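You operate a simulated robot arm through the tools that you are given. There is no shell and no other tool. Be economical: measure what you need, move in short steps, check, and stop when the job is done.

Carry out the task below with a simulated robot arm. There is one attempt and no reset: what you move stays moved.

## Task
Oil the stiff rail and bring carrier six close to the stop.
Fine: three strokes of the oil lever, red rod up, brake off, a gap under 15 mm, brake on again; it reads FREE.

It is judged by the outcome, as a careful person would: the job done as asked, and still so three seconds after it is handed in. It fails if anything else is knocked over, pushed out of place, dropped, spilled or broken.

## Robot
A 7-joint arm with a two-finger parallel gripper on a trunk, on a base that drives. Base frame: it is fixed to the floor where the robot stands at the start and does not move with it; the origin is under the middle of the robot, x ahead of it, y to its left, z up; the surface under the hand at the start is at about z = 0.8. Readings come in m, rad, newtons and seconds.
With the tool pointing down near the work surface it reaches from about 0.28 to 0.72 m from the robot's upright axis, wherever it stands. Its first joint turns from -2.897 to 2.897 rad. Places, roughly: bond knob [0.6, 0.2, 1.1]; brake lever [0.6, 0, 1.3]; carrier six [0.3, 1.3, 1.9]; grey box with a display [0.6, 0.1, 1.2]; oil lever [0.5, 0, 1.1]; red rod [0.5, 0.9, 1.7]; small steel panel [0.25, 1.5, 1]; steel plate [0.25, 1.75, 1]; test button [0.6, 0.2, 1.3]. Payload 3.43 kg.
The tool frame sits at the grasp point between the pads (the TCP): z along the fingers, y along the line on which they close. The tips reach 0.034 m beyond it. Largest opening 0.128 m; finger width 0.024, thickness 0.012; the body of the gripper, 0.048 by 0.13 m, starts 0.096 m behind the TCP.
Orientation is told as [roll, pitch, yaw] about the base's x, y, z axes, in that order, counted from this pose: with the fingers straight down and closing along the base's y, the tool's x points along the base's -x, its y along +y and its z along -z.

## Interface
- The arm moves only by the tool nudge_tool. Its argument "series" is a list of rows, each an object (a shift or turn left out is 0, a gripper value left out holds the last) with "offset": the shift along the tool's x, y, z in m, a list of three; "rotation": the turn, a rotation vector about the tool's x, y, z in rad, a list of three; "claw": the closure, from 0 (fully open) to 1 (shut). In form: [{"offset": [x, y, z], "rotation": [wx, wy, wz], "claw": claw}, ...]. A call has 1 to 20 rows; each row is the pose to reach, as a shift and turn from the pose commanded when the call began, along the tool's axes at that moment. Each row takes 0.2 s and may step no farther than 0.05 m and 0.15 rad from the row before; otherwise, or with a gripper value out of range, the whole call is refused. Where a pose cannot be reached the arm comes as near as it can. A force on the tool above 90 N (or 10 N above the force at the start of the call, whichever is more), or a blocked arm, ends the call early, and 0.2 s more pass. The fingers move at their own pace (about 0.108 m/s each) and stop on an object; they squeeze with about 43 N. The grip force told is the motor's: it shows also when the fingers shut on nothing. Time passes only in rows, and 0.2 s behind the last, so rows that repeat a pose let the fingers close. The reply holds the time, the measured pose of the TCP, the force on the tool along the base axes, the opening and the grip force, in the units named above and with some noise, with the torque about the TCP (base axes, N m) and any sound that the robot's microphone picked up.
- Cameras (640 x 400 px; columns grow to the right, rows downward): "scene" is now at [-0.0188, 0.1807, 1.5781]; the picture's right is [0.48, -0.88, 0.00], its down [-0.46, -0.25, -0.85] and it looks along [0.75, 0.41, -0.53] (base axes); focal length 247 px, centre (320, 200). "wrist" rides on the gripper at [0.076, -0.011, -0.16] in the tool frame; the picture's right is [0.15, 0.99, 0.00], its down [-0.88, 0.13, -0.46] and it looks along [-0.45, 0.07, 0.89] (tool axes); focal length 234 px, centre (320, 200). There is no depth. A picture from a camera that has moved, and an enlarged one, comes with that camera's place and axes in the base frame and with its lens. The place of the scene camera against the robot may be out by one fixed shift of up to 0.012 m in any direction.
- grab_frame(camera): a new picture of that camera. No time passes.
- slide_trunk(by): slides the trunk up (or, below 0, down) by that many m; the arm and the scene camera ride with it, the base frame stays. It gives what a move gives, with no picture.
- roll_base(legs): drives the robot by 1 to 6 legs, each [ahead, left, turn to the left] in m, m and rad, along the robot's own axes; the way and the turn of a leg run together, so that a leg with both is an arc; at most 1.5 m and 3.142 rad a leg. The arm and the cameras ride along, it lands a little off, and it stops where it bumps. It gives what a move gives.
- head_to(pan, tilt): turns the head with the scene camera to pan (to the left, within 1.501 rad either way) and tilt (down, from -0.506 to 1.204), counted from straight ahead of the robot. It gives what a move gives.
- zoom(camera, box): a new picture of the part [left, top, right, bottom] of that camera's present view, enlarged. No time passes.
- hand_in(): hands the job in; it is judged then, once.

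Work in short steps. Places have to be worked out from the pictures, the camera data and where the tool is seen: move nearer, look again, correct. Check each grasp and each placing, and mend what went wrong. You have 120 turns and 90 pictures in all, those below and enlarged ones among them. Open the gripper and draw the arm clear of the work before you hand the job in, unless the task says otherwise; then end with one line.

The tools are called after "Emit:" as a command line: name --argument value ..., lists and objects as JSON in quotes. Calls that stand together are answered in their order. nudge_tool: Moves the arm, as the interface text tells. Its arguments: {"type":"object","properties":{"series":{"type":"array"}},"required":["series"]} The other tools are called the same way: slide_trunk (by) slides the trunk up or down; roll_base (legs) drives the base; head_to (pan, tilt) turns the head that bears the scene camera; grab_frame (camera) takes a picture; zoom (camera, box) takes an enlarged picture of a part of a camera's view; hand_in () hands the job in.

At the start:

```text
time_s: 0.0
ee_pos: [0.3898, 0.3353, 1.0]
ee_rot: [0.0, -0.003, 0.001]
force: [0.0, -0.2, 0.2]
torque: [0.02, -0.01, 0.01]
gripper_width: 0.128
grasp_force: 0.1
trunk travel left (down, up): [-0.275, 0.049]
robot x, y, heading: [-0.0004, 0.0031, 0.002]
head pan, tilt: [0.503, 0.553]
```

scene: 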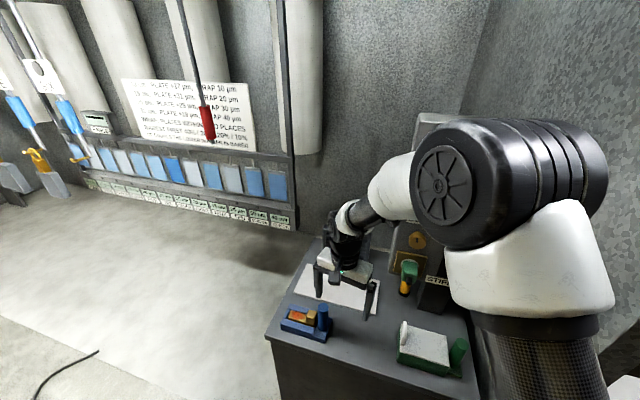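
wrist: 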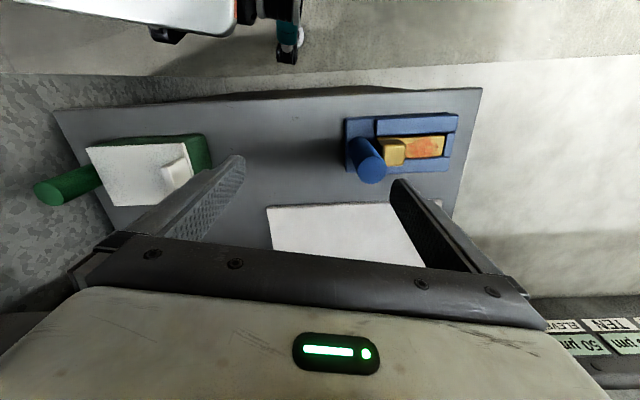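

The first views show the bench with several devices and the rail rack to the left. I'll turn the head to see the column with the oil lever, brake and display.

Emit:
head_to --pan 0.1 --tilt 0.35

Emit:
grab_frame --camera "scene"

Emit:
head_to --pan 1.1 --tilt 0.0

Emit:
grab_frame --camera "scene"

```text
time_s: 0.9
ee_pos: [0.3886, 0.3361, 1.0001]
ee_rot: [0.0, 0.0, 0.0]
force: [0.5, 0.5, 0.2]
torque: [-0.01, -0.04, 0.04]
gripper_width: 0.1282
grasp_force: 0.1
trunk travel left (down, up): [-0.275, 0.049]
robot x, y, heading: [0.001, -0.0008, -0.006]
head pan, tilt: [0.099, 0.351]
```

```text
87 pictures are left
camera scene: at [-0.0048, 0.1468, 1.5967], right [0.1, -0.99, 0.0], down [-0.34, -0.03, -0.94], along [0.93, 0.09, -0.34], focal length 247 px, centre (320, 200)
```

scene: 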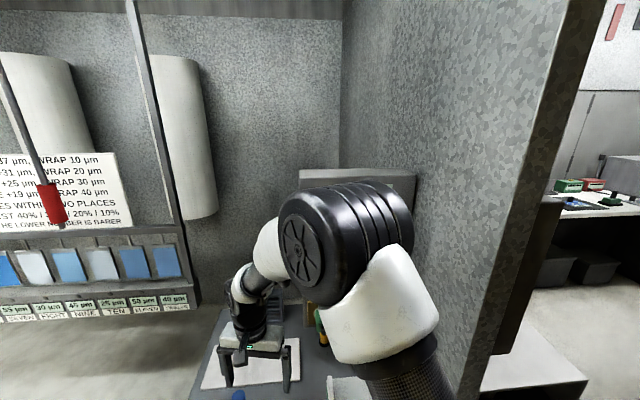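

```text
time_s: 2.1
ee_pos: [0.3882, 0.3351, 0.9997]
ee_rot: [0.001, 0.001, 0.0]
force: [0.4, 0.0, -0.3]
torque: [0.03, -0.01, 0.0]
gripper_width: 0.1281
grasp_force: 0.1
trunk travel left (down, up): [-0.275, 0.049]
robot x, y, heading: [-0.0003, -0.0019, 0.005]
head pan, tilt: [1.1, 0.0]
```

```text
86 pictures are left
camera scene: at [-0.0565, 0.2177, 1.6292], right [0.89, -0.45, 0.0], down [0.0, 0.0, -1.0], along [0.45, 0.89, 0.0], focal length 247 px, centre (320, 200)
```

scene: 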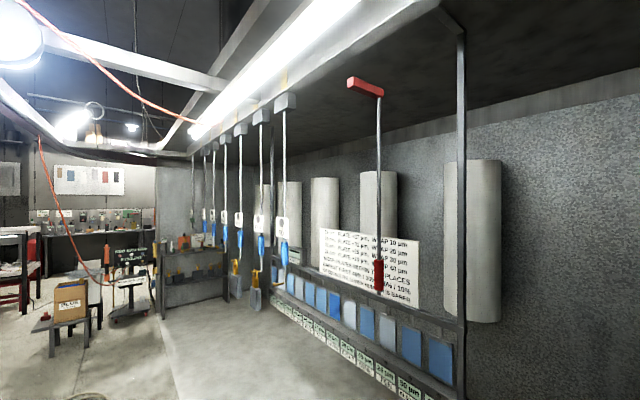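

The arm hides the column. I'll zoom on the rail and carriers first, then look with the base shifted.

Emit:
zoom --camera "scene" --box '[180, 60, 340, 320]'

Emit:
zoom --camera "scene" --box '[300, 60, 500, 400]'

Emit:
roll_base --legs '[[-0.2, 0.5, 0]]'

Emit:
head_to --pan -0.3 --tilt 0.45

Emit:
grab_frame --camera "scene"

```text
1.54 times, centred on (260, 190) of scene
camera zoom: at [-0.0565, 0.2177, 1.6292], right [0.89, -0.45, 0.0], down [0.0, 0.0, -1.0], along [0.45, 0.89, 0.0], focal length 379 px, centre (412, 215)
```

zoom: 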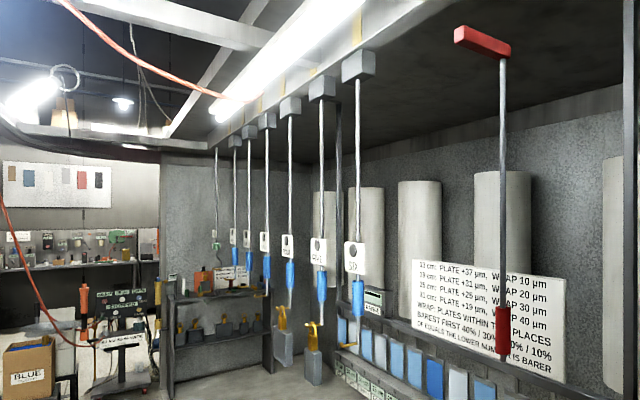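

```text
1.18 times, centred on (400, 230) of scene
camera zoom: at [-0.0565, 0.2177, 1.6292], right [0.89, -0.45, 0.0], down [0.0, 0.0, -1.0], along [0.45, 0.89, 0.0], focal length 290 px, centre (226, 165)
```

zoom: 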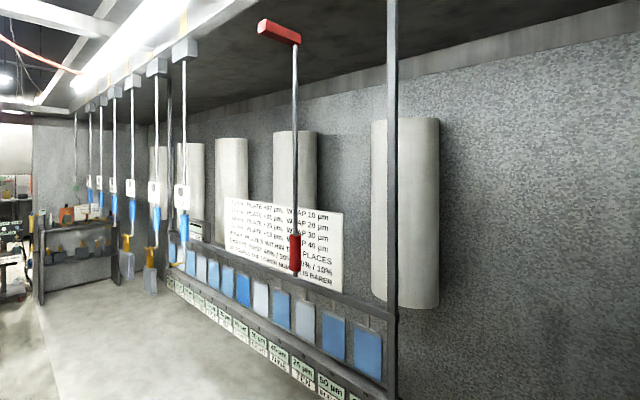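

```text
time_s: 7.5
ee_pos: [0.1873, 0.8357, 1.0003]
ee_rot: [-0.001, 0.002, -0.003]
force: [-0.5, 0.1, -0.5]
torque: [0.02, 0.03, -0.01]
gripper_width: 0.1283
grasp_force: 0.1
trunk travel left (down, up): [-0.275, 0.049]
robot x, y, heading: [-0.2031, 0.4998, -0.001]
head pan, tilt: [1.1, 0.0]
```

```text
time_s: 9.0
ee_pos: [0.1881, 0.8362, 0.9999]
ee_rot: [-0.001, 0.0, -0.003]
force: [0.1, 0.0, 0.1]
torque: [-0.02, -0.05, 0.0]
gripper_width: 0.1278
grasp_force: 0.1
trunk travel left (down, up): [-0.275, 0.049]
robot x, y, heading: [-0.201, 0.5034, -0.008]
head pan, tilt: [-0.3, 0.45]
```

```text
83 pictures are left
camera scene: at [-0.2114, 0.6117, 1.5876], right [-0.3, -0.95, 0.0], down [-0.42, 0.13, -0.9], along [0.86, -0.27, -0.44], focal length 247 px, centre (320, 200)
```

scene: 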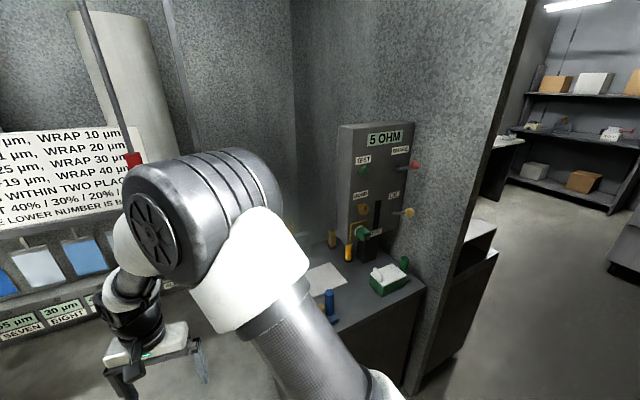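

Now the column is visible; zoom in on its controls.

Emit:
zoom --camera "scene" --box '[310, 110, 450, 310]'

Emit:
head_to --pan 0.9 --tilt 0.0

Emit:
grab_frame --camera "scene"

```text
2.00 times, centred on (380, 210) of scene
camera zoom: at [-0.2114, 0.6117, 1.5876], right [-0.3, -0.95, 0.0], down [-0.42, 0.13, -0.9], along [0.86, -0.27, -0.44], focal length 493 px, centre (200, 180)
```

zoom: 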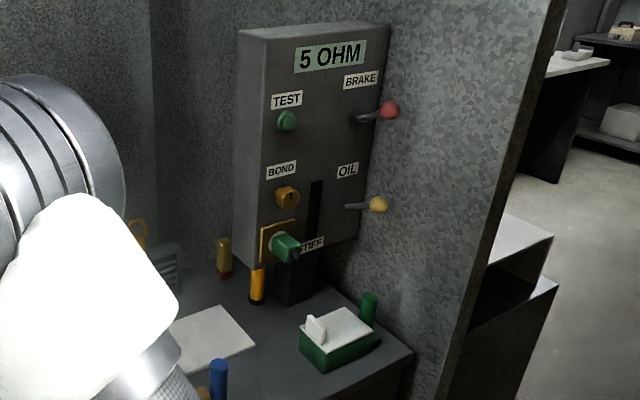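

```text
time_s: 10.4
ee_pos: [0.188, 0.8358, 0.9998]
ee_rot: [0.001, -0.001, -0.004]
force: [-0.2, 0.6, -1.7]
torque: [0.05, -0.02, -0.01]
gripper_width: 0.1279
grasp_force: 0.1
trunk travel left (down, up): [-0.275, 0.049]
robot x, y, heading: [-0.2045, 0.5019, -0.003]
head pan, tilt: [0.901, 0.0]
```

```text
81 pictures are left
camera scene: at [-0.243, 0.7094, 1.6292], right [0.78, -0.62, 0.0], down [0.0, 0.0, -1.0], along [0.62, 0.78, 0.0], focal length 247 px, centre (320, 200)
```

scene: 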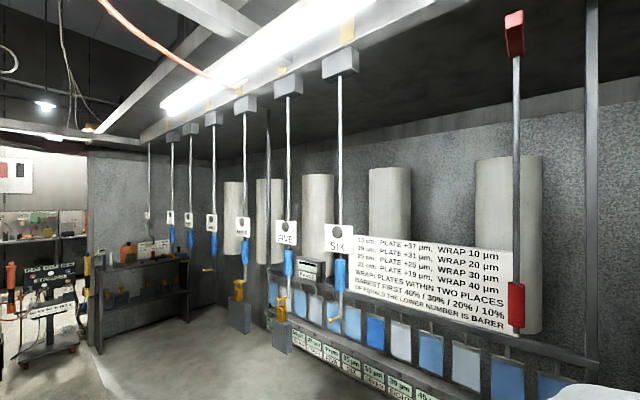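

Carrier six hangs from the rail at about (0.29, 1.28), its blue handle at z≈1.40; the red rod hangs at about (0.44, 0.87). I look upward at the rail to find the stop and the rod mechanism.

Emit:
head_to --pan 0.4 --tilt -0.45

Emit:
grab_frame --camera "scene"

Emit:
head_to --pan 0.3 --tilt 0.0

Emit:
grab_frame --camera "scene"

```text
time_s: 11.3
ee_pos: [0.1878, 0.8376, 0.9994]
ee_rot: [-0.001, 0.001, -0.003]
force: [0.2, 0.9, -0.4]
torque: [0.03, 0.03, 0.02]
gripper_width: 0.128
grasp_force: 0.2
trunk travel left (down, up): [-0.275, 0.049]
robot x, y, heading: [-0.2008, 0.5012, 0.001]
head pan, tilt: [0.4, -0.45]
```

```text
80 pictures are left
camera scene: at [-0.2344, 0.6663, 1.6658], right [0.39, -0.92, 0.0], down [0.4, 0.17, -0.9], along [0.83, 0.35, 0.43], focal length 247 px, centre (320, 200)
```

scene: 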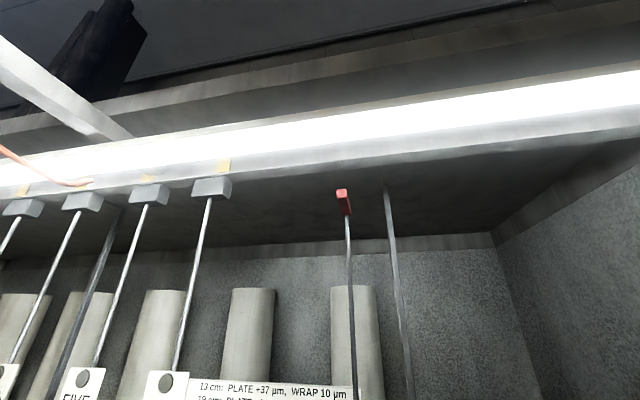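

```text
time_s: 12.2
ee_pos: [0.1887, 0.8366, 0.9994]
ee_rot: [0.001, 0.0, -0.004]
force: [-0.3, 0.1, -0.3]
torque: [-0.05, -0.01, 0.01]
gripper_width: 0.1281
grasp_force: 0.1
trunk travel left (down, up): [-0.275, 0.049]
robot x, y, heading: [-0.2031, 0.501, -0.001]
head pan, tilt: [0.3, 0.0]
```

```text
79 pictures are left
camera scene: at [-0.2131, 0.6655, 1.6293], right [0.29, -0.96, 0.0], down [0.0, 0.0, -1.0], along [0.96, 0.29, 0.0], focal length 247 px, centre (320, 200)
```

scene: 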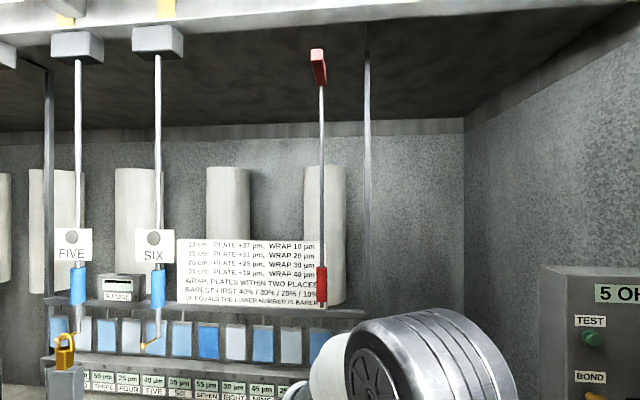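

The red bar on top of the rod looks like the stop, to be raised to trolley height; the trolley boxes are slightly above it. Zoom on the panel's levers in detail.

Emit:
head_to --pan -0.5 --tilt 0.4

Emit:
zoom --camera "scene" --box '[250, 120, 360, 190]'

Emit:
zoom --camera "scene" --box '[250, 170, 360, 240]'

```text
time_s: 13.4
ee_pos: [0.1881, 0.8365, 1.0008]
ee_rot: [-0.001, -0.001, -0.005]
force: [0.4, 1.0, -0.5]
torque: [-0.02, 0.01, -0.02]
gripper_width: 0.1279
grasp_force: 0.0
trunk travel left (down, up): [-0.275, 0.049]
robot x, y, heading: [-0.203, 0.5, -0.006]
head pan, tilt: [-0.499, 0.4]
```

```text
5.71 times, centred on (305, 155) of scene
camera zoom: at [-0.2179, 0.5946, 1.5922], right [-0.48, -0.88, 0.0], down [-0.34, 0.19, -0.92], along [0.81, -0.44, -0.39], focal length 1409 px, centre (406, 457)
```

zoom: 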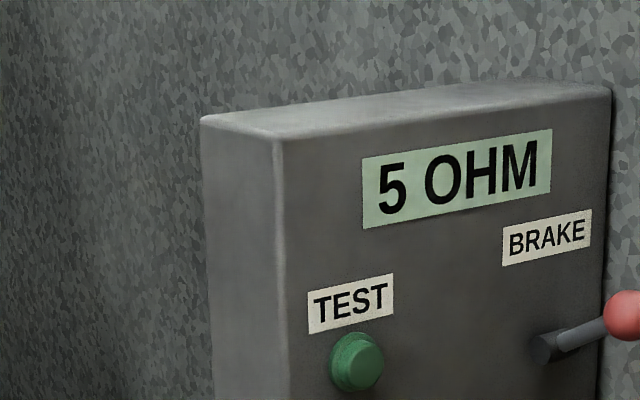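

```text
5.71 times, centred on (305, 205) of scene
camera zoom: at [-0.2179, 0.5946, 1.5922], right [-0.48, -0.88, 0.0], down [-0.34, 0.19, -0.92], along [0.81, -0.44, -0.39], focal length 1409 px, centre (406, 171)
```

zoom: 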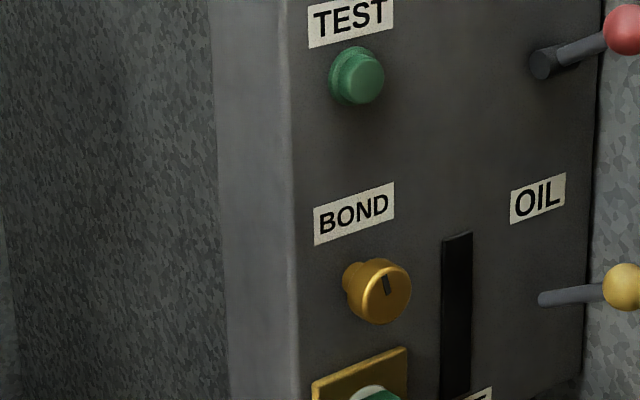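

I'll turn the tool to point straight ahead, raise it, and then use the wrist camera for the panel.

Emit:
nudge_tool --series '[{"offset": [0, -0.012, -0.017], "rotation": [0, -0.14, 0]}, {"offset": [0, -0.025, -0.033], "rotation": [0, -0.28, 0]}, {"offset": [0, -0.037, -0.05], "rotation": [0, -0.42, 0]}, {"offset": [0, -0.05, -0.067], "rotation": [0, -0.56, 0]}, {"offset": [0, -0.062, -0.083], "rotation": [0, -0.7, 0]}, {"offset": [0, -0.075, -0.1], "rotation": [0, -0.84, 0]}, {"offset": [0, -0.087, -0.117], "rotation": [0, -0.98, 0]}, {"offset": [0, -0.1, -0.133], "rotation": [0, -1.12, 0]}, {"offset": [0, -0.112, -0.15], "rotation": [0, -1.26, 0]}, {"offset": [0, -0.125, -0.167], "rotation": [0, -1.4, 0]}, {"offset": [0, -0.137, -0.183], "rotation": [0, -1.5, 0]}, {"offset": [0, -0.15, -0.2], "rotation": [0, -1.5708, 0]}]'

Emit:
head_to --pan 0.2 --tilt 0.5

Emit:
grab_frame --camera "scene"

Emit:
grab_frame --camera "wrist"

```text
time_s: 14.8
ee_pos: [0.2384, 0.6639, 1.0919]
ee_rot: [-0.039, -0.81, -0.217]
force: [-0.7, 0.1, -1.8]
torque: [-0.03, -0.01, -0.01]
gripper_width: 0.1279
grasp_force: 0.2
trunk travel left (down, up): [-0.275, 0.049]
robot x, y, heading: [-0.2013, 0.5017, -0.008]
head pan, tilt: [-0.499, 0.4]
stopped in row 6: the arm was blocked; the commanded pose is now the measured one
```

```text
time_s: 15.8
ee_pos: [0.2375, 0.6686, 1.093]
ee_rot: [-0.041, -0.81, -0.206]
force: [-0.8, -0.4, 0.3]
torque: [0.0, 0.03, -0.01]
gripper_width: 0.128
grasp_force: 0.1
trunk travel left (down, up): [-0.275, 0.049]
robot x, y, heading: [-0.2006, 0.5012, -0.004]
head pan, tilt: [0.201, 0.499]
```

```text
76 pictures are left
camera scene: at [-0.2097, 0.6568, 1.5831], right [0.2, -0.98, 0.0], down [-0.47, -0.09, -0.88], along [0.86, 0.17, -0.48], focal length 247 px, centre (320, 200)
```

scene: 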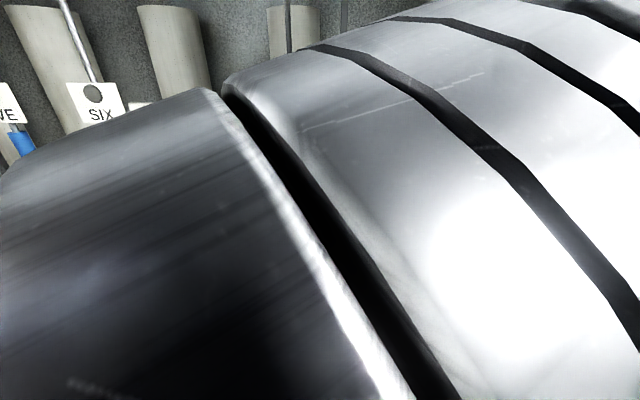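

```text
75 pictures are left
camera wrist: at [0.071, 0.6971, 1.1488], right [0.13, 0.98, -0.13], down [0.31, 0.09, 0.95], along [0.94, -0.16, -0.29], focal length 234 px, centre (320, 200)
```

wrist: 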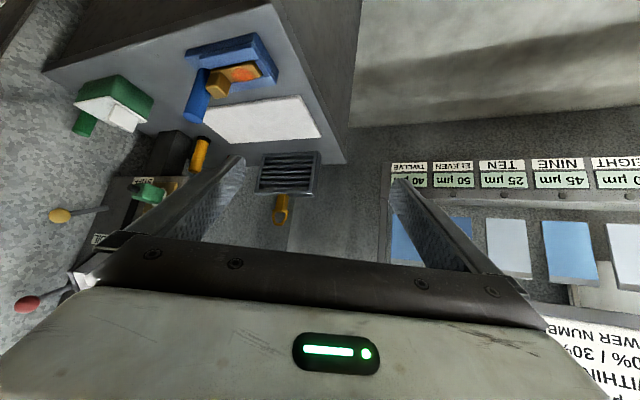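

The elbow folded up: with the tool level it must reach farther out. I'll back the base off, then extend forward while finishing the pitch.

Emit:
roll_base --legs '[[-0.25, 0, 0]]'

Emit:
nudge_tool --series '[{"offset": [-0.033, 0, 0.014]}, {"offset": [-0.065, 0, 0.028]}, {"offset": [-0.098, 0, 0.042]}, {"offset": [-0.13, 0, 0.056]}, {"offset": [-0.163, 0, 0.07]}, {"offset": [-0.196, 0, 0.087]}, {"offset": [-0.2, 0, 0.087], "rotation": [0, -0.13, 0]}, {"offset": [-0.2, 0, 0.087], "rotation": [0, -0.26, 0]}, {"offset": [-0.2, 0, 0.087], "rotation": [0, -0.39, 0]}, {"offset": [-0.2, 0, 0.087], "rotation": [0, -0.52, 0]}, {"offset": [-0.2, 0, 0.087], "rotation": [0, -0.65, 0]}, {"offset": [-0.2, 0, 0.087], "rotation": [0, -0.76, 0]}]'

Emit:
grab_frame --camera "scene"

Emit:
grab_frame --camera "wrist"

```text
time_s: 17.6
ee_pos: [-0.0101, 0.6672, 1.0931]
ee_rot: [-0.039, -0.811, -0.205]
force: [-0.4, -0.2, -0.2]
torque: [-0.02, 0.01, -0.01]
gripper_width: 0.128
grasp_force: 0.1
trunk travel left (down, up): [-0.275, 0.049]
robot x, y, heading: [-0.4528, 0.4976, -0.004]
head pan, tilt: [0.201, 0.499]
```

```text
time_s: 20.2
ee_pos: [0.1881, 0.6245, 1.1789]
ee_rot: [-1.598, -1.543, 1.365]
force: [-0.3, -0.4, 0.3]
torque: [0.02, 0.03, -0.02]
gripper_width: 0.1281
grasp_force: 0.1
trunk travel left (down, up): [-0.275, 0.049]
robot x, y, heading: [-0.4474, 0.5047, -0.008]
head pan, tilt: [0.201, 0.499]
```

```text
74 pictures are left
camera scene: at [-0.4568, 0.6578, 1.5831], right [0.2, -0.98, 0.0], down [-0.47, -0.09, -0.88], along [0.86, 0.17, -0.48], focal length 247 px, centre (320, 200)
```

scene: 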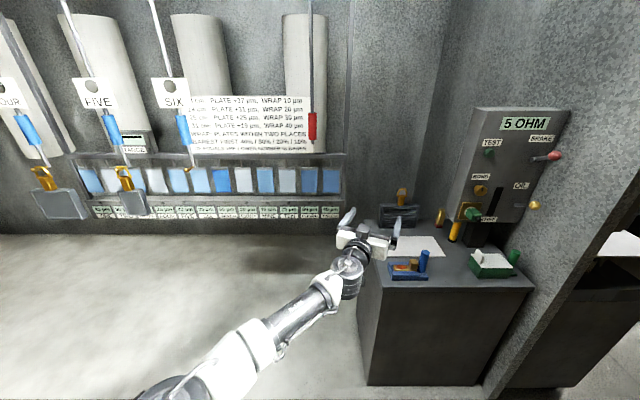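

```text
73 pictures are left
camera wrist: at [0.027, 0.6473, 1.1031], right [0.23, 0.96, -0.17], down [-0.41, 0.26, 0.88], along [0.88, -0.13, 0.45], focal length 234 px, centre (320, 200)
```

wrist: 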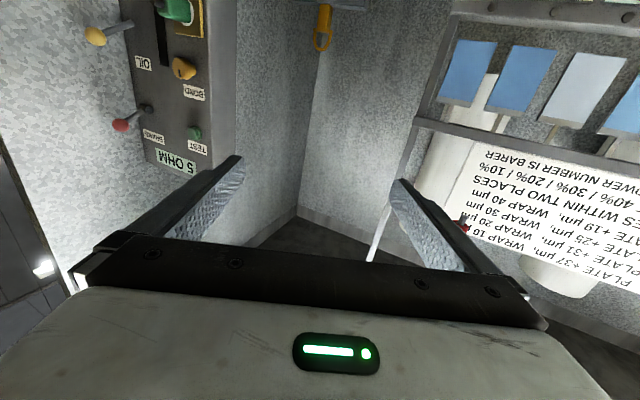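

Good view now. I zoom on the panel for triangulation.

Emit:
zoom --camera "scene" --box '[440, 100, 600, 200]'

Emit:
zoom --camera "scene" --box '[440, 160, 600, 260]'

```text
4.00 times, centred on (520, 150) of scene
camera zoom: at [-0.4568, 0.6578, 1.5831], right [0.2, -0.98, 0.0], down [-0.47, -0.09, -0.88], along [0.86, 0.17, -0.48], focal length 986 px, centre (-480, 400)
```

zoom: 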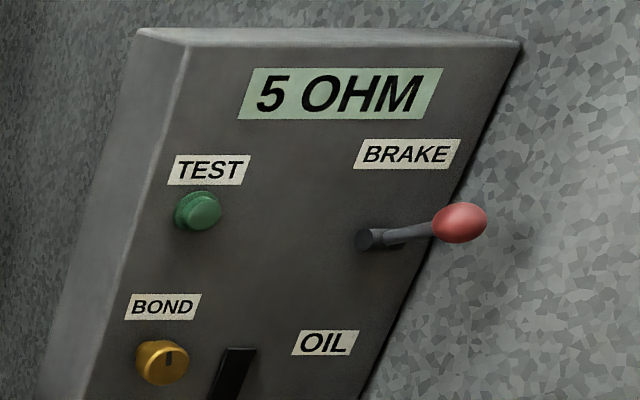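

```text
4.00 times, centred on (520, 210) of scene
camera zoom: at [-0.4568, 0.6578, 1.5831], right [0.2, -0.98, 0.0], down [-0.47, -0.09, -0.88], along [0.86, 0.17, -0.48], focal length 986 px, centre (-480, 160)
```

zoom: 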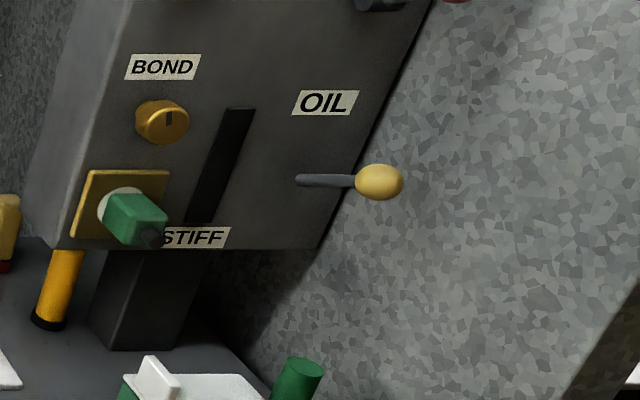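

The oil ball is ≈(0.567,-0.03,1.08), the brake ball ≈(0.553,-0.01,1.30), and a wall stands close at y≈-0.05. So I'll roll the gripper 90° (closing vertically, camera to the left) and drive nearer.

Emit:
nudge_tool --series '[{"rotation": [0, 0, 0.14]}, {"rotation": [0, 0, 0.28]}, {"rotation": [0, 0, 0.42]}, {"rotation": [0, 0, 0.56]}, {"rotation": [0, 0, 0.7]}, {"rotation": [0, 0, 0.84]}, {"rotation": [0, 0, 0.98]}, {"rotation": [0, 0, 1.12]}, {"rotation": [0, 0, 1.26]}, {"rotation": [0, 0, 1.4]}, {"rotation": [0, 0, 1.5]}, {"rotation": [0, 0, 1.57]}]'

Emit:
roll_base --legs '[[0, -0.28, 0], [0.22, 0, 0]]'

Emit:
grab_frame --camera "scene"

Emit:
grab_frame --camera "wrist"

```text
time_s: 22.8
ee_pos: [0.1869, 0.6236, 1.1772]
ee_rot: [1.569, -0.027, -1.804]
force: [-0.7, 0.1, 0.3]
torque: [0.03, -0.03, 0.0]
gripper_width: 0.1279
grasp_force: 0.1
trunk travel left (down, up): [-0.275, 0.049]
robot x, y, heading: [-0.4512, 0.5003, -0.005]
head pan, tilt: [0.201, 0.499]
```

```text
time_s: 27.4
ee_pos: [0.3954, 0.3512, 1.1776]
ee_rot: [1.568, -0.028, -1.802]
force: [0.3, -0.4, 0.1]
torque: [-0.01, 0.01, 0.0]
gripper_width: 0.1278
grasp_force: 0.2
trunk travel left (down, up): [-0.275, 0.049]
robot x, y, heading: [-0.2355, 0.2256, -0.005]
head pan, tilt: [0.201, 0.499]
```

```text
70 pictures are left
camera scene: at [-0.247, 0.3814, 1.583], right [0.2, -0.98, 0.0], down [-0.47, -0.1, -0.88], along [0.86, 0.18, -0.48], focal length 247 px, centre (320, 200)
```

scene: 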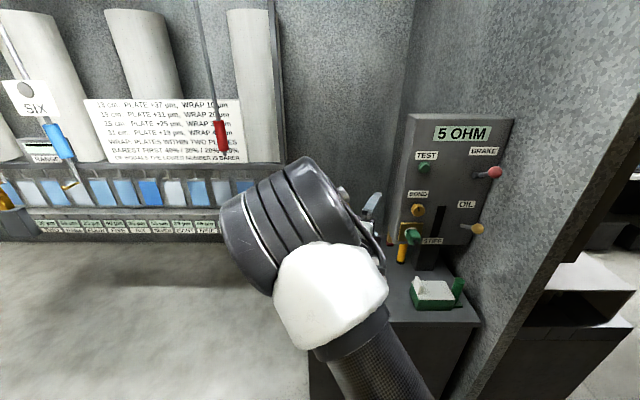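

```text
69 pictures are left
camera wrist: at [0.2569, 0.4607, 1.1647], right [0.04, 0.17, 0.98], down [-0.64, -0.75, 0.16], along [0.77, -0.64, 0.08], focal length 234 px, centre (320, 200)
```

wrist: 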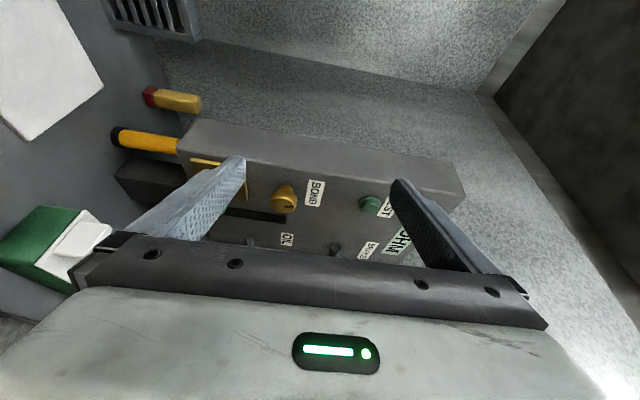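

Move the tool rightwards to in front of the panel (TCP ≈(0.395,0.10,1.18)) to look with the wrist camera.

Emit:
nudge_tool --series '[{"offset": [-0.04, 0, 0.01]}, {"offset": [-0.08, 0, 0.02]}, {"offset": [-0.12, 0, 0.03]}, {"offset": [-0.16, 0, 0.04]}, {"offset": [-0.2, 0, 0.05]}, {"offset": [-0.243, 0, 0.059]}]'

Emit:
grab_frame --camera "wrist"

Emit:
grab_frame --camera "scene"

```text
time_s: 28.8
ee_pos: [0.3979, 0.0998, 1.1839]
ee_rot: [1.569, -0.027, -1.796]
force: [0.0, 0.2, 0.1]
torque: [0.0, -0.03, -0.02]
gripper_width: 0.1282
grasp_force: 0.1
trunk travel left (down, up): [-0.275, 0.049]
robot x, y, heading: [-0.2399, 0.2255, -0.001]
head pan, tilt: [0.201, 0.499]
```

```text
68 pictures are left
camera wrist: at [0.2583, 0.2086, 1.1716], right [0.04, 0.17, 0.98], down [-0.64, -0.75, 0.16], along [0.77, -0.64, 0.08], focal length 234 px, centre (320, 200)
```

wrist: 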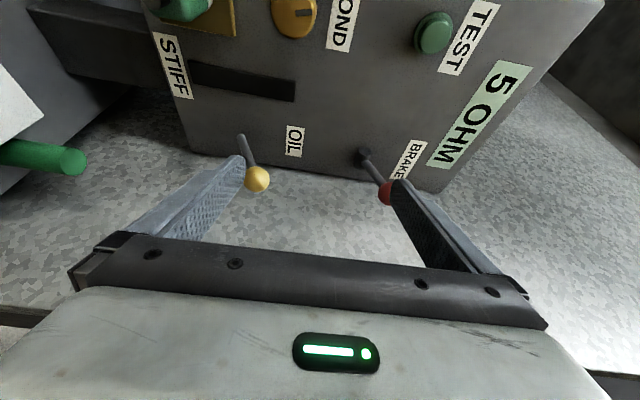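

```text
67 pictures are left
camera scene: at [-0.2472, 0.3812, 1.5831], right [0.2, -0.98, 0.0], down [-0.47, -0.1, -0.88], along [0.86, 0.18, -0.48], focal length 247 px, centre (320, 200)
```

scene: 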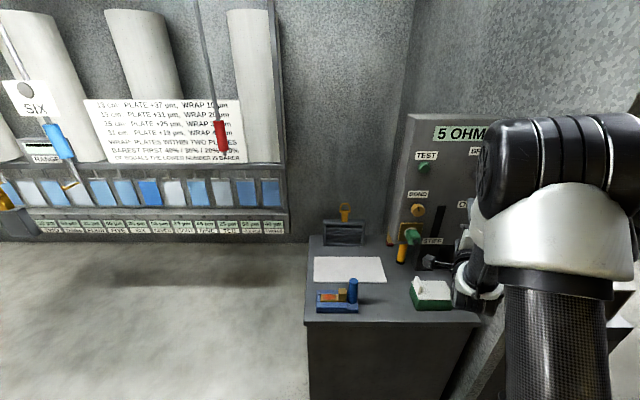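

With both levers taken to lie in vertical planes at y≈0.018, all rays agree: oil ball ≈(0.505,0.018,1.113), brake ball ≈(0.52,0.016,1.30). I'll line up in front of the oil ball with the fingers partly closed and check.

Emit:
nudge_tool --series '[{"offset": [-0.02, -0.018, 0.005], "claw": 0.5}, {"offset": [-0.04, -0.036, 0.009], "claw": 0.5}, {"offset": [-0.06, -0.054, 0.014], "claw": 0.5}, {"offset": [-0.078, -0.071, 0.018], "claw": 0.5}, {"offset": [-0.078, -0.071, 0.018], "claw": 0.5}]'

Emit:
grab_frame --camera "wrist"

```text
time_s: 29.9
ee_pos: [0.3976, 0.0181, 1.1171]
ee_rot: [1.57, -0.027, -1.8]
force: [-0.2, -0.3, 0.1]
torque: [0.01, -0.04, 0.0]
gripper_width: 0.0643
grasp_force: 0.1
trunk travel left (down, up): [-0.275, 0.049]
robot x, y, heading: [-0.2401, 0.2248, 0.005]
head pan, tilt: [0.201, 0.499]
```

```text
66 pictures are left
camera wrist: at [0.258, 0.1275, 1.104], right [0.04, 0.17, 0.98], down [-0.64, -0.75, 0.16], along [0.77, -0.64, 0.08], focal length 234 px, centre (320, 200)
```

wrist: 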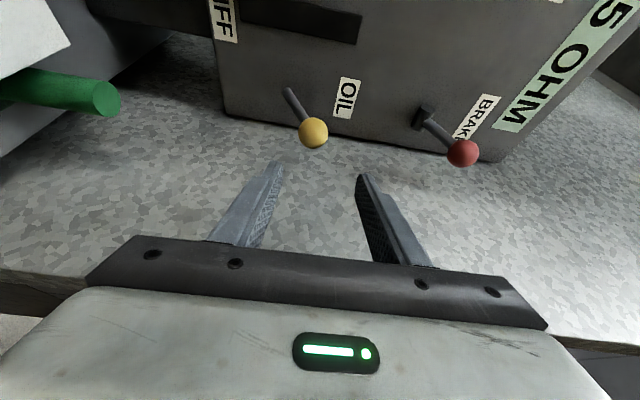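

The oil ball triangulates at (0.529,0.005,1.106). Advance so it sits between the open fingers.

Emit:
nudge_tool --series '[{"offset": [0.006, -0.01, 0.04]}, {"offset": [0.012, -0.01, 0.08]}, {"offset": [0.0188, -0.01, 0.122]}]'

Emit:
grab_frame --camera "wrist"

```text
time_s: 30.8
ee_pos: [0.5195, 0.0101, 1.1044]
ee_rot: [1.57, -0.029, -1.799]
force: [-0.5, 0.2, 0.0]
torque: [-0.01, -0.01, 0.01]
gripper_width: 0.064
grasp_force: 0.0
trunk travel left (down, up): [-0.275, 0.049]
robot x, y, heading: [-0.2402, 0.2268, 0.001]
head pan, tilt: [0.201, 0.499]
```

```text
65 pictures are left
camera wrist: at [0.3808, 0.1188, 1.0922], right [0.04, 0.17, 0.98], down [-0.64, -0.75, 0.16], along [0.77, -0.64, 0.08], focal length 234 px, centre (320, 200)
```

wrist: 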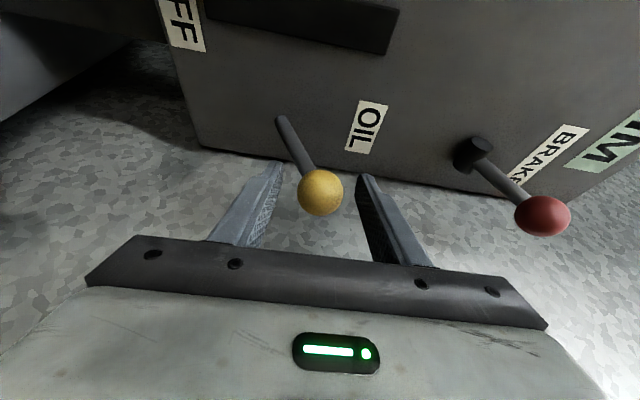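

The ball (Ø≈36 mm) is right between the fingers. I close the gap loosely around it and push down in small steps to feel the stroke.

Emit:
nudge_tool --series '[{"offset": [0.0, 0, 0.01], "claw": 0.66}, {"offset": [0, 0, 0.01]}, {"offset": [0, -0.01, 0.01]}, {"offset": [0, -0.02, 0.01]}, {"offset": [0, -0.03, 0.01]}, {"offset": [0, -0.04, 0.01]}]'

Emit:
grab_frame --camera "wrist"

```text
time_s: 32.1
ee_pos: [0.5288, 0.0071, 1.064]
ee_rot: [1.57, -0.027, -1.799]
force: [-0.8, -0.2, -0.1]
torque: [-0.02, 0.03, 0.0]
gripper_width: 0.044
grasp_force: 0.8
trunk travel left (down, up): [-0.275, 0.049]
robot x, y, heading: [-0.2387, 0.2239, 0.004]
head pan, tilt: [0.201, 0.499]
```

```text
64 pictures are left
camera wrist: at [0.3901, 0.1154, 1.0516], right [0.04, 0.17, 0.98], down [-0.64, -0.75, 0.16], along [0.77, -0.64, 0.08], focal length 234 px, centre (320, 200)
```

wrist: 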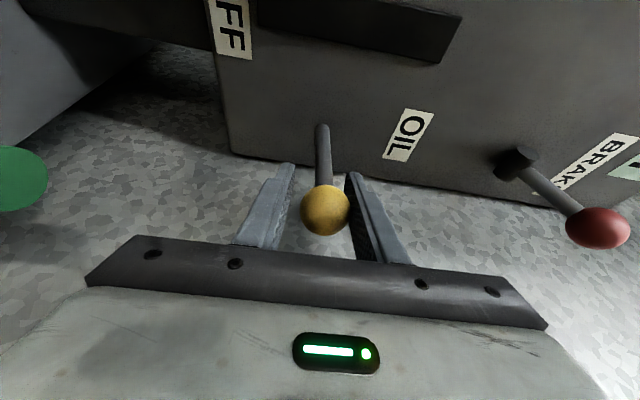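

The lever follows easily and is now about level. Continue down until it resists or sounds.

Emit:
nudge_tool --series '[{"offset": [0, -0.01, 0]}, {"offset": [0, -0.02, 0]}, {"offset": [0, -0.03, 0]}, {"offset": [0, -0.04, 0.003]}, {"offset": [0, -0.05, 0.006]}]'

Emit:
grab_frame --camera "wrist"

```text
time_s: 33.4
ee_pos: [0.5352, 0.0053, 1.0274]
ee_rot: [1.59, -0.03, -1.802]
force: [-11.2, 3.4, 35.5]
torque: [-0.04, 0.33, -0.02]
gripper_width: 0.0641
grasp_force: 17.7
trunk travel left (down, up): [-0.275, 0.049]
robot x, y, heading: [-0.2383, 0.2237, 0.004]
head pan, tilt: [0.201, 0.499]
```

```text
63 pictures are left
camera wrist: at [0.3958, 0.1134, 1.0097], right [0.02, 0.18, 0.98], down [-0.65, -0.75, 0.15], along [0.76, -0.64, 0.1], focal length 234 px, centre (320, 200)
```

wrist: 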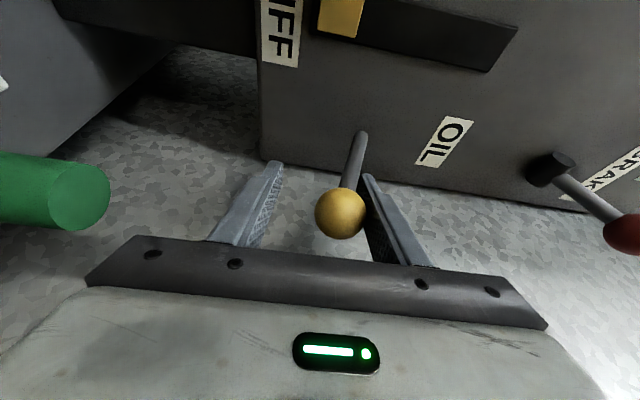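

The lever hit its lower end (35 N) and a yellow marker appeared in the slot. Now raise it to the top end.

Emit:
nudge_tool --series '[{"offset": [0, 0.02, -0.006]}, {"offset": [0, 0.04, -0.006]}, {"offset": [0, 0.06, -0.006]}, {"offset": [0, 0.08, -0.006]}, {"offset": [0, 0.09, -0.003]}, {"offset": [0, 0.1, 0]}, {"offset": [0, 0.105, 0]}]'

Emit:
grab_frame --camera "wrist"

```text
time_s: 35.0
ee_pos: [0.5364, 0.0016, 1.1114]
ee_rot: [1.559, -0.029, -1.806]
force: [-8.8, -13.4, -21.3]
torque: [-0.51, 0.73, -0.09]
gripper_width: 0.0564
grasp_force: 10.7
trunk travel left (down, up): [-0.275, 0.049]
robot x, y, heading: [-0.2381, 0.2241, -0.001]
head pan, tilt: [0.201, 0.499]
```

```text
62 pictures are left
camera wrist: at [0.3966, 0.1118, 1.1021], right [0.05, 0.17, 0.98], down [-0.65, -0.75, 0.16], along [0.76, -0.64, 0.07], focal length 234 px, centre (320, 200)
```

wrist: 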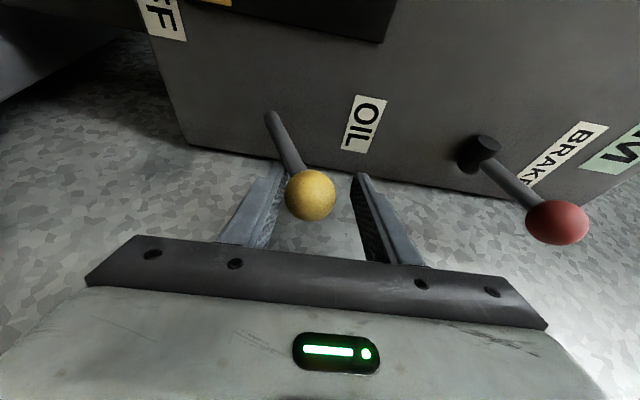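

One full stroke done, the marker stays. Second stroke down and up.

Emit:
nudge_tool --series '[{"offset": [0, -0.02, -0.003]}, {"offset": [0, -0.04, -0.006]}, {"offset": [0, -0.06, -0.006]}, {"offset": [0, -0.08, -0.004]}, {"offset": [0, -0.092, 0]}, {"offset": [0, -0.103, 0]}, {"offset": [0, -0.103, 0]}, {"offset": [0, -0.08, -0.004]}, {"offset": [0, -0.06, -0.006]}, {"offset": [0, -0.04, -0.006]}, {"offset": [0, -0.02, -0.004]}, {"offset": [0, 0, -0.002]}, {"offset": [0, 0.0, -0.002]}]'

Emit:
grab_frame --camera "wrist"

```text
time_s: 37.8
ee_pos: [0.5327, 0.0018, 1.1133]
ee_rot: [1.562, -0.026, -1.807]
force: [-11.2, -12.8, -18.2]
torque: [-0.48, 0.77, -0.13]
gripper_width: 0.0546
grasp_force: 9.6
trunk travel left (down, up): [-0.275, 0.049]
robot x, y, heading: [-0.2425, 0.2249, 0.002]
head pan, tilt: [0.201, 0.499]
```

```text
61 pictures are left
camera wrist: at [0.3937, 0.1115, 1.1025], right [0.05, 0.17, 0.98], down [-0.65, -0.75, 0.16], along [0.76, -0.64, 0.07], focal length 234 px, centre (320, 200)
```

wrist: 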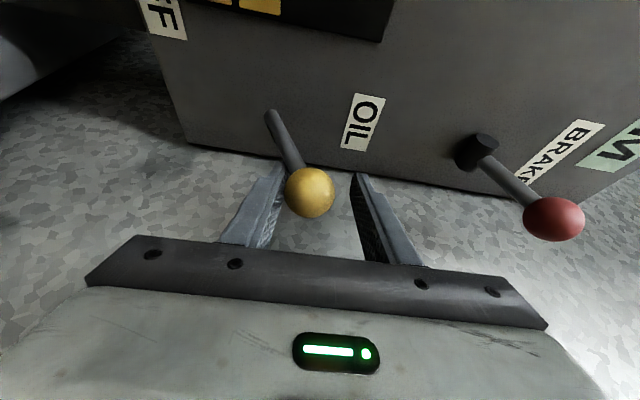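

Two markers now show in the slot. Third stroke.

Emit:
nudge_tool --series '[{"offset": [0, -0.02, -0.003]}, {"offset": [0, -0.04, -0.006]}, {"offset": [0, -0.06, -0.006]}, {"offset": [0, -0.08, -0.004]}, {"offset": [0, -0.092, 0]}, {"offset": [0, -0.103, 0]}, {"offset": [0, -0.103, 0]}, {"offset": [0, -0.08, -0.004]}, {"offset": [0, -0.06, -0.006]}, {"offset": [0, -0.04, -0.006]}, {"offset": [0, -0.02, -0.004]}, {"offset": [0, 0, -0.002]}, {"offset": [0, -0.008, -0.002]}]'

Emit:
grab_frame --camera "wrist"

```text
time_s: 40.5
ee_pos: [0.5309, 0.0024, 1.11]
ee_rot: [1.565, -0.028, -1.807]
force: [-11.1, -13.8, -13.0]
torque: [-0.45, 0.66, -0.19]
gripper_width: 0.0515
grasp_force: 7.3
trunk travel left (down, up): [-0.275, 0.049]
robot x, y, heading: [-0.2382, 0.226, -0.002]
head pan, tilt: [0.201, 0.499]
```

```text
60 pictures are left
camera wrist: at [0.3924, 0.1129, 1.0984], right [0.05, 0.17, 0.98], down [-0.65, -0.75, 0.16], along [0.76, -0.64, 0.07], focal length 234 px, centre (320, 200)
```

wrist: 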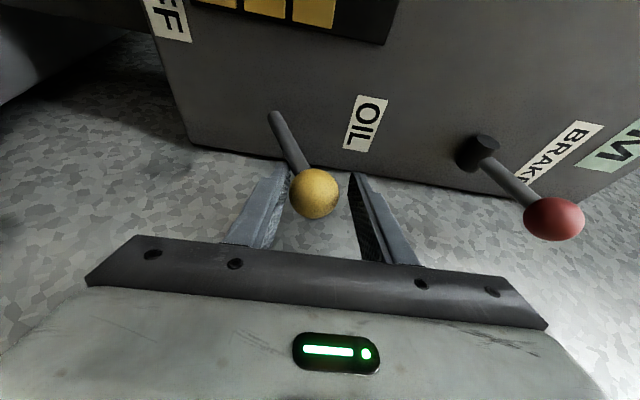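

Three markers: oiling done. Open the fingers, back straight out and check the sign.

Emit:
nudge_tool --series '[{"offset": [0, 0, 0], "claw": 0.4}, {"offset": [0, 0, 0], "claw": 0.4}, {"offset": [0, 0, -0.04]}, {"offset": [0, 0, -0.08]}, {"offset": [0, 0, -0.12]}, {"offset": [0.04, 0, -0.14]}, {"offset": [0.08, 0.02, -0.14]}, {"offset": [0.12, 0.04, -0.14]}]'

Emit:
grab_frame --camera "wrist"

```text
time_s: 42.4
ee_pos: [0.4251, 0.1585, 1.1497]
ee_rot: [1.57, -0.027, -1.799]
force: [-0.1, -0.4, -0.1]
torque: [0.02, -0.04, 0.03]
gripper_width: 0.0767
grasp_force: 0.1
trunk travel left (down, up): [-0.275, 0.049]
robot x, y, heading: [-0.2393, 0.226, -0.0]
head pan, tilt: [0.201, 0.499]
```

```text
59 pictures are left
camera wrist: at [0.286, 0.2675, 1.1374], right [0.04, 0.17, 0.98], down [-0.64, -0.75, 0.16], along [0.77, -0.64, 0.08], focal length 234 px, centre (320, 200)
```

wrist: 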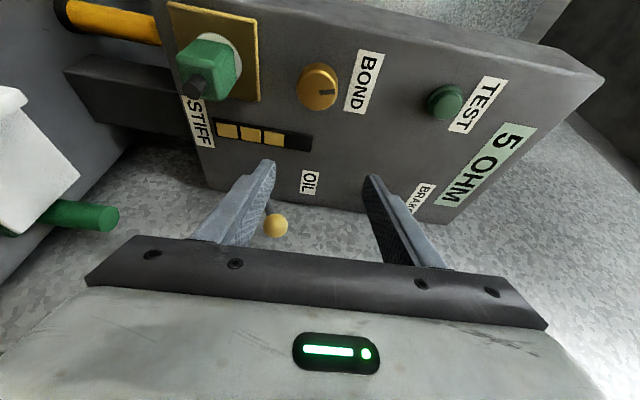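

The sign still reads STIFF (it may change once the carrier runs). Next the red rod: back off, drive left, roll the gripper to close horizontally and raise it.

Emit:
roll_base --legs '[[-0.25, 0, 0], [0, 0.5, 0]]'

Emit:
nudge_tool --series '[{"offset": [0, 0.02, 0], "rotation": [0, 0, -0.14]}, {"offset": [0, 0.04, 0], "rotation": [0, 0, -0.28]}, {"offset": [0, 0.06, 0], "rotation": [0, 0, -0.42]}, {"offset": [0, 0.08, 0], "rotation": [0, 0, -0.56]}, {"offset": [0, 0.1, 0], "rotation": [0, 0, -0.7]}, {"offset": [0, 0.12, 0], "rotation": [0, 0, -0.84]}, {"offset": [0, 0.14, 0], "rotation": [0, 0, -0.98]}, {"offset": [0, 0.16, 0], "rotation": [0, 0, -1.12]}, {"offset": [0, 0.18, 0], "rotation": [0, 0, -1.26]}, {"offset": [0, 0.2, 0], "rotation": [0, 0, -1.4]}, {"offset": [0, 0.22, 0], "rotation": [0, 0, -1.5]}, {"offset": [0, 0.23, 0], "rotation": [0, 0, -1.57], "claw": 0}]'

Emit:
nudge_tool --series '[{"rotation": [-0.12, 0, 0]}, {"rotation": [-0.225, 0, 0]}]'

Emit:
grab_frame --camera "wrist"

Emit:
grab_frame --camera "scene"

```text
time_s: 49.2
ee_pos: [0.178, 0.6597, 1.1501]
ee_rot: [1.569, -0.028, -1.808]
force: [1.3, -0.1, 0.4]
torque: [-0.01, 0.03, 0.01]
gripper_width: 0.0765
grasp_force: 0.0
trunk travel left (down, up): [-0.275, 0.049]
robot x, y, heading: [-0.484, 0.7351, -0.002]
head pan, tilt: [0.201, 0.499]
```

```text
time_s: 51.8
ee_pos: [0.1795, 0.6658, 1.3798]
ee_rot: [-1.524, -1.543, 1.288]
force: [0.3, -0.6, 0.1]
torque: [0.04, -0.02, 0.03]
gripper_width: 0.128
grasp_force: 0.1
trunk travel left (down, up): [-0.275, 0.049]
robot x, y, heading: [-0.4872, 0.7355, -0.003]
head pan, tilt: [0.201, 0.499]
```

```text
time_s: 52.4
ee_pos: [0.1799, 0.6666, 1.3796]
ee_rot: [-1.27, -1.545, 1.257]
force: [0.1, -0.3, 0.7]
torque: [0.02, 0.01, 0.01]
gripper_width: 0.1279
grasp_force: 0.2
trunk travel left (down, up): [-0.275, 0.049]
robot x, y, heading: [-0.4864, 0.7363, -0.003]
head pan, tilt: [0.201, 0.499]
```

```text
58 pictures are left
camera wrist: at [0.0176, 0.654, 1.3059], right [0.01, 0.99, -0.17], down [-0.45, 0.16, 0.88], along [0.89, 0.07, 0.44], focal length 234 px, centre (320, 200)
```

wrist: 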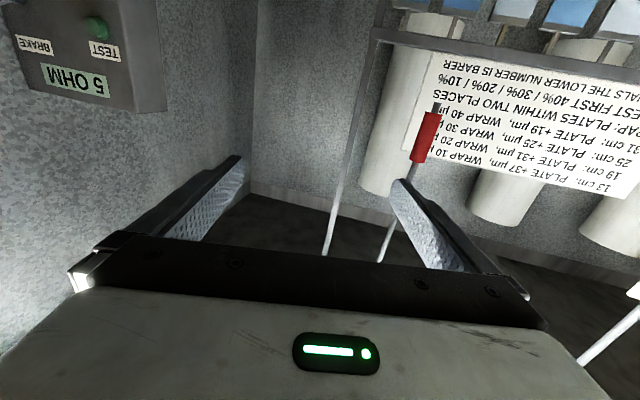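

```text
57 pictures are left
camera scene: at [-0.4933, 0.8891, 1.5831], right [0.19, -0.98, 0.0], down [-0.47, -0.09, -0.88], along [0.86, 0.17, -0.48], focal length 247 px, centre (320, 200)
```

scene: 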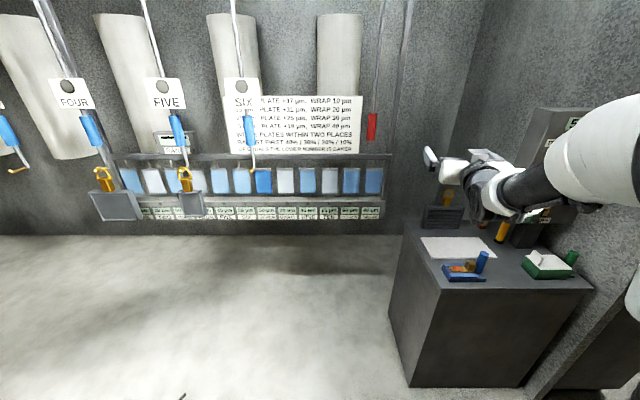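

The red handle triangulates at (0.505, 0.88, 1.37). I'll drive left and forward to put the tool just in front of it.

Emit:
roll_base --legs '[[0, 0.213, 0], [0.2, 0, 0]]'

Emit:
grab_frame --camera "wrist"

Emit:
grab_frame --camera "scene"

```text
time_s: 56.2
ee_pos: [0.3792, 0.8808, 1.3792]
ee_rot: [-1.29, -1.544, 1.278]
force: [-0.8, 0.6, -0.1]
torque: [0.02, -0.01, -0.01]
gripper_width: 0.1278
grasp_force: 0.0
trunk travel left (down, up): [-0.275, 0.049]
robot x, y, heading: [-0.283, 0.9483, -0.002]
head pan, tilt: [0.201, 0.499]
```

```text
56 pictures are left
camera wrist: at [0.2178, 0.8688, 1.3057], right [0.01, 0.98, -0.17], down [-0.45, 0.16, 0.88], along [0.89, 0.07, 0.44], focal length 234 px, centre (320, 200)
```

wrist: 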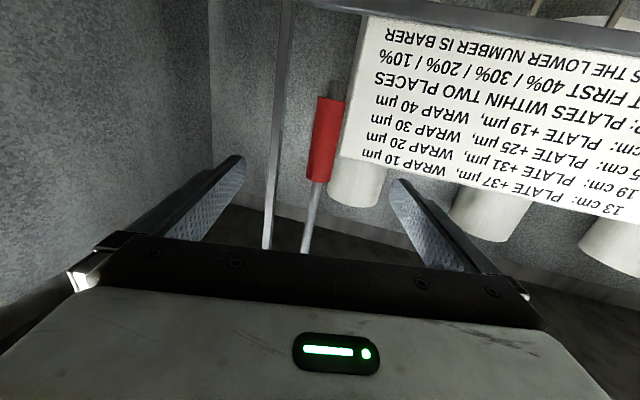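

```text
55 pictures are left
camera scene: at [-0.2935, 1.1031, 1.583], right [0.2, -0.98, 0.0], down [-0.47, -0.09, -0.88], along [0.86, 0.17, -0.48], focal length 247 px, centre (320, 200)
```

scene: 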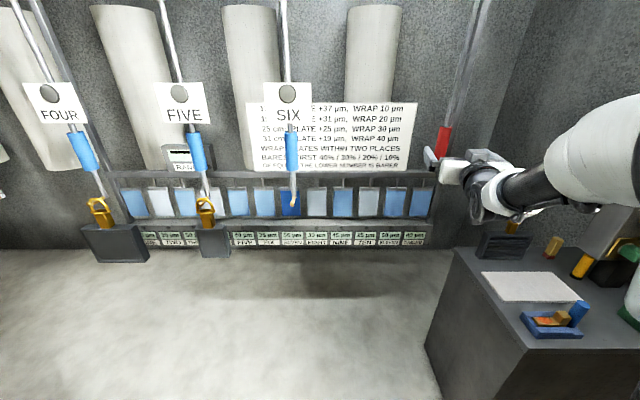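

The handle is at (0.51,0.883,1.365), directly ahead. Advance, centre and close on it.

Emit:
nudge_tool --series '[{"offset": [0.003, 0.002, 0.03]}, {"offset": [0.006, 0.002, 0.06]}, {"offset": [0.01, 0.002, 0.09]}, {"offset": [0.01, 0.002, 0.124]}]'

Emit:
grab_frame --camera "wrist"

```text
time_s: 57.2
ee_pos: [0.5026, 0.8811, 1.3687]
ee_rot: [-1.302, -1.542, 1.291]
force: [1.2, 0.6, 0.6]
torque: [-0.04, -0.02, -0.03]
gripper_width: 0.1279
grasp_force: 0.2
trunk travel left (down, up): [-0.275, 0.049]
robot x, y, heading: [-0.2855, 0.9455, -0.003]
head pan, tilt: [0.201, 0.499]
```

```text
54 pictures are left
camera wrist: at [0.3414, 0.8687, 1.2959], right [0.01, 0.98, -0.17], down [-0.45, 0.16, 0.88], along [0.89, 0.07, 0.44], focal length 234 px, centre (320, 200)
```

wrist: 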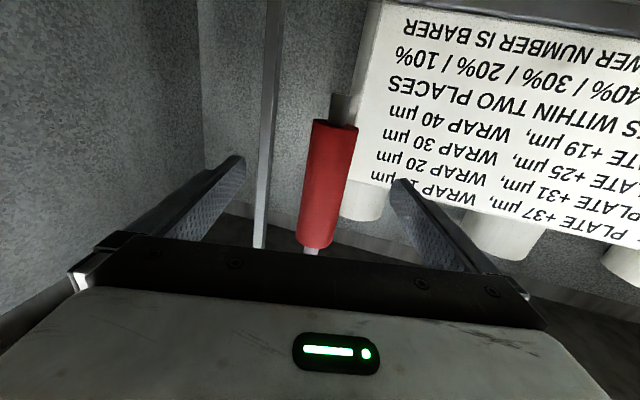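

The handle is between the fingers. Close and then lift slowly.

Emit:
nudge_tool --series '[{"claw": 1}, {"claw": 1}, {"claw": 1}, {"claw": 1}]'

Emit:
nudge_tool --series '[{"offset": [-0.01, 0, 0]}, {"offset": [-0.02, 0, 0]}, {"offset": [-0.03, 0, 0]}, {"offset": [-0.04, 0, 0]}]'

Emit:
grab_frame --camera "wrist"

```text
time_s: 58.2
ee_pos: [0.5018, 0.8839, 1.3694]
ee_rot: [-1.289, -1.544, 1.284]
force: [-0.1, 8.7, -0.5]
torque: [1.16, 0.12, 0.36]
gripper_width: 0.0343
grasp_force: 45.3
trunk travel left (down, up): [-0.275, 0.049]
robot x, y, heading: [-0.2889, 0.9458, -0.004]
head pan, tilt: [0.201, 0.499]
```

```text
time_s: 59.2
ee_pos: [0.5029, 0.8836, 1.4085]
ee_rot: [-1.25, -1.544, 1.239]
force: [-13.0, 9.0, -12.6]
torque: [1.06, 1.18, 0.21]
gripper_width: 0.0344
grasp_force: 44.6
trunk travel left (down, up): [-0.275, 0.049]
robot x, y, heading: [-0.285, 0.9478, -0.005]
head pan, tilt: [0.201, 0.499]
```

```text
53 pictures are left
camera wrist: at [0.3409, 0.8716, 1.3339], right [0.01, 0.98, -0.17], down [-0.45, 0.16, 0.88], along [0.89, 0.07, 0.44], focal length 234 px, centre (320, 200)
```

wrist: 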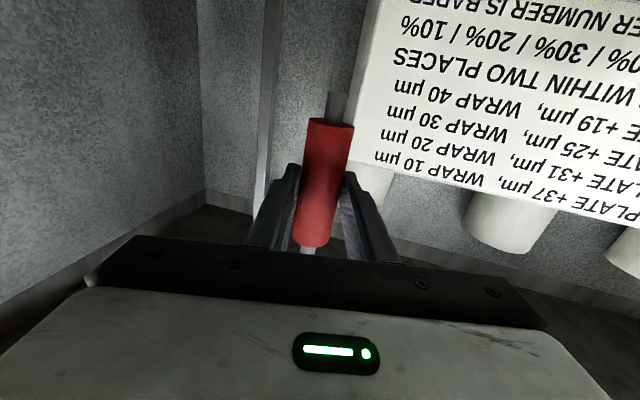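

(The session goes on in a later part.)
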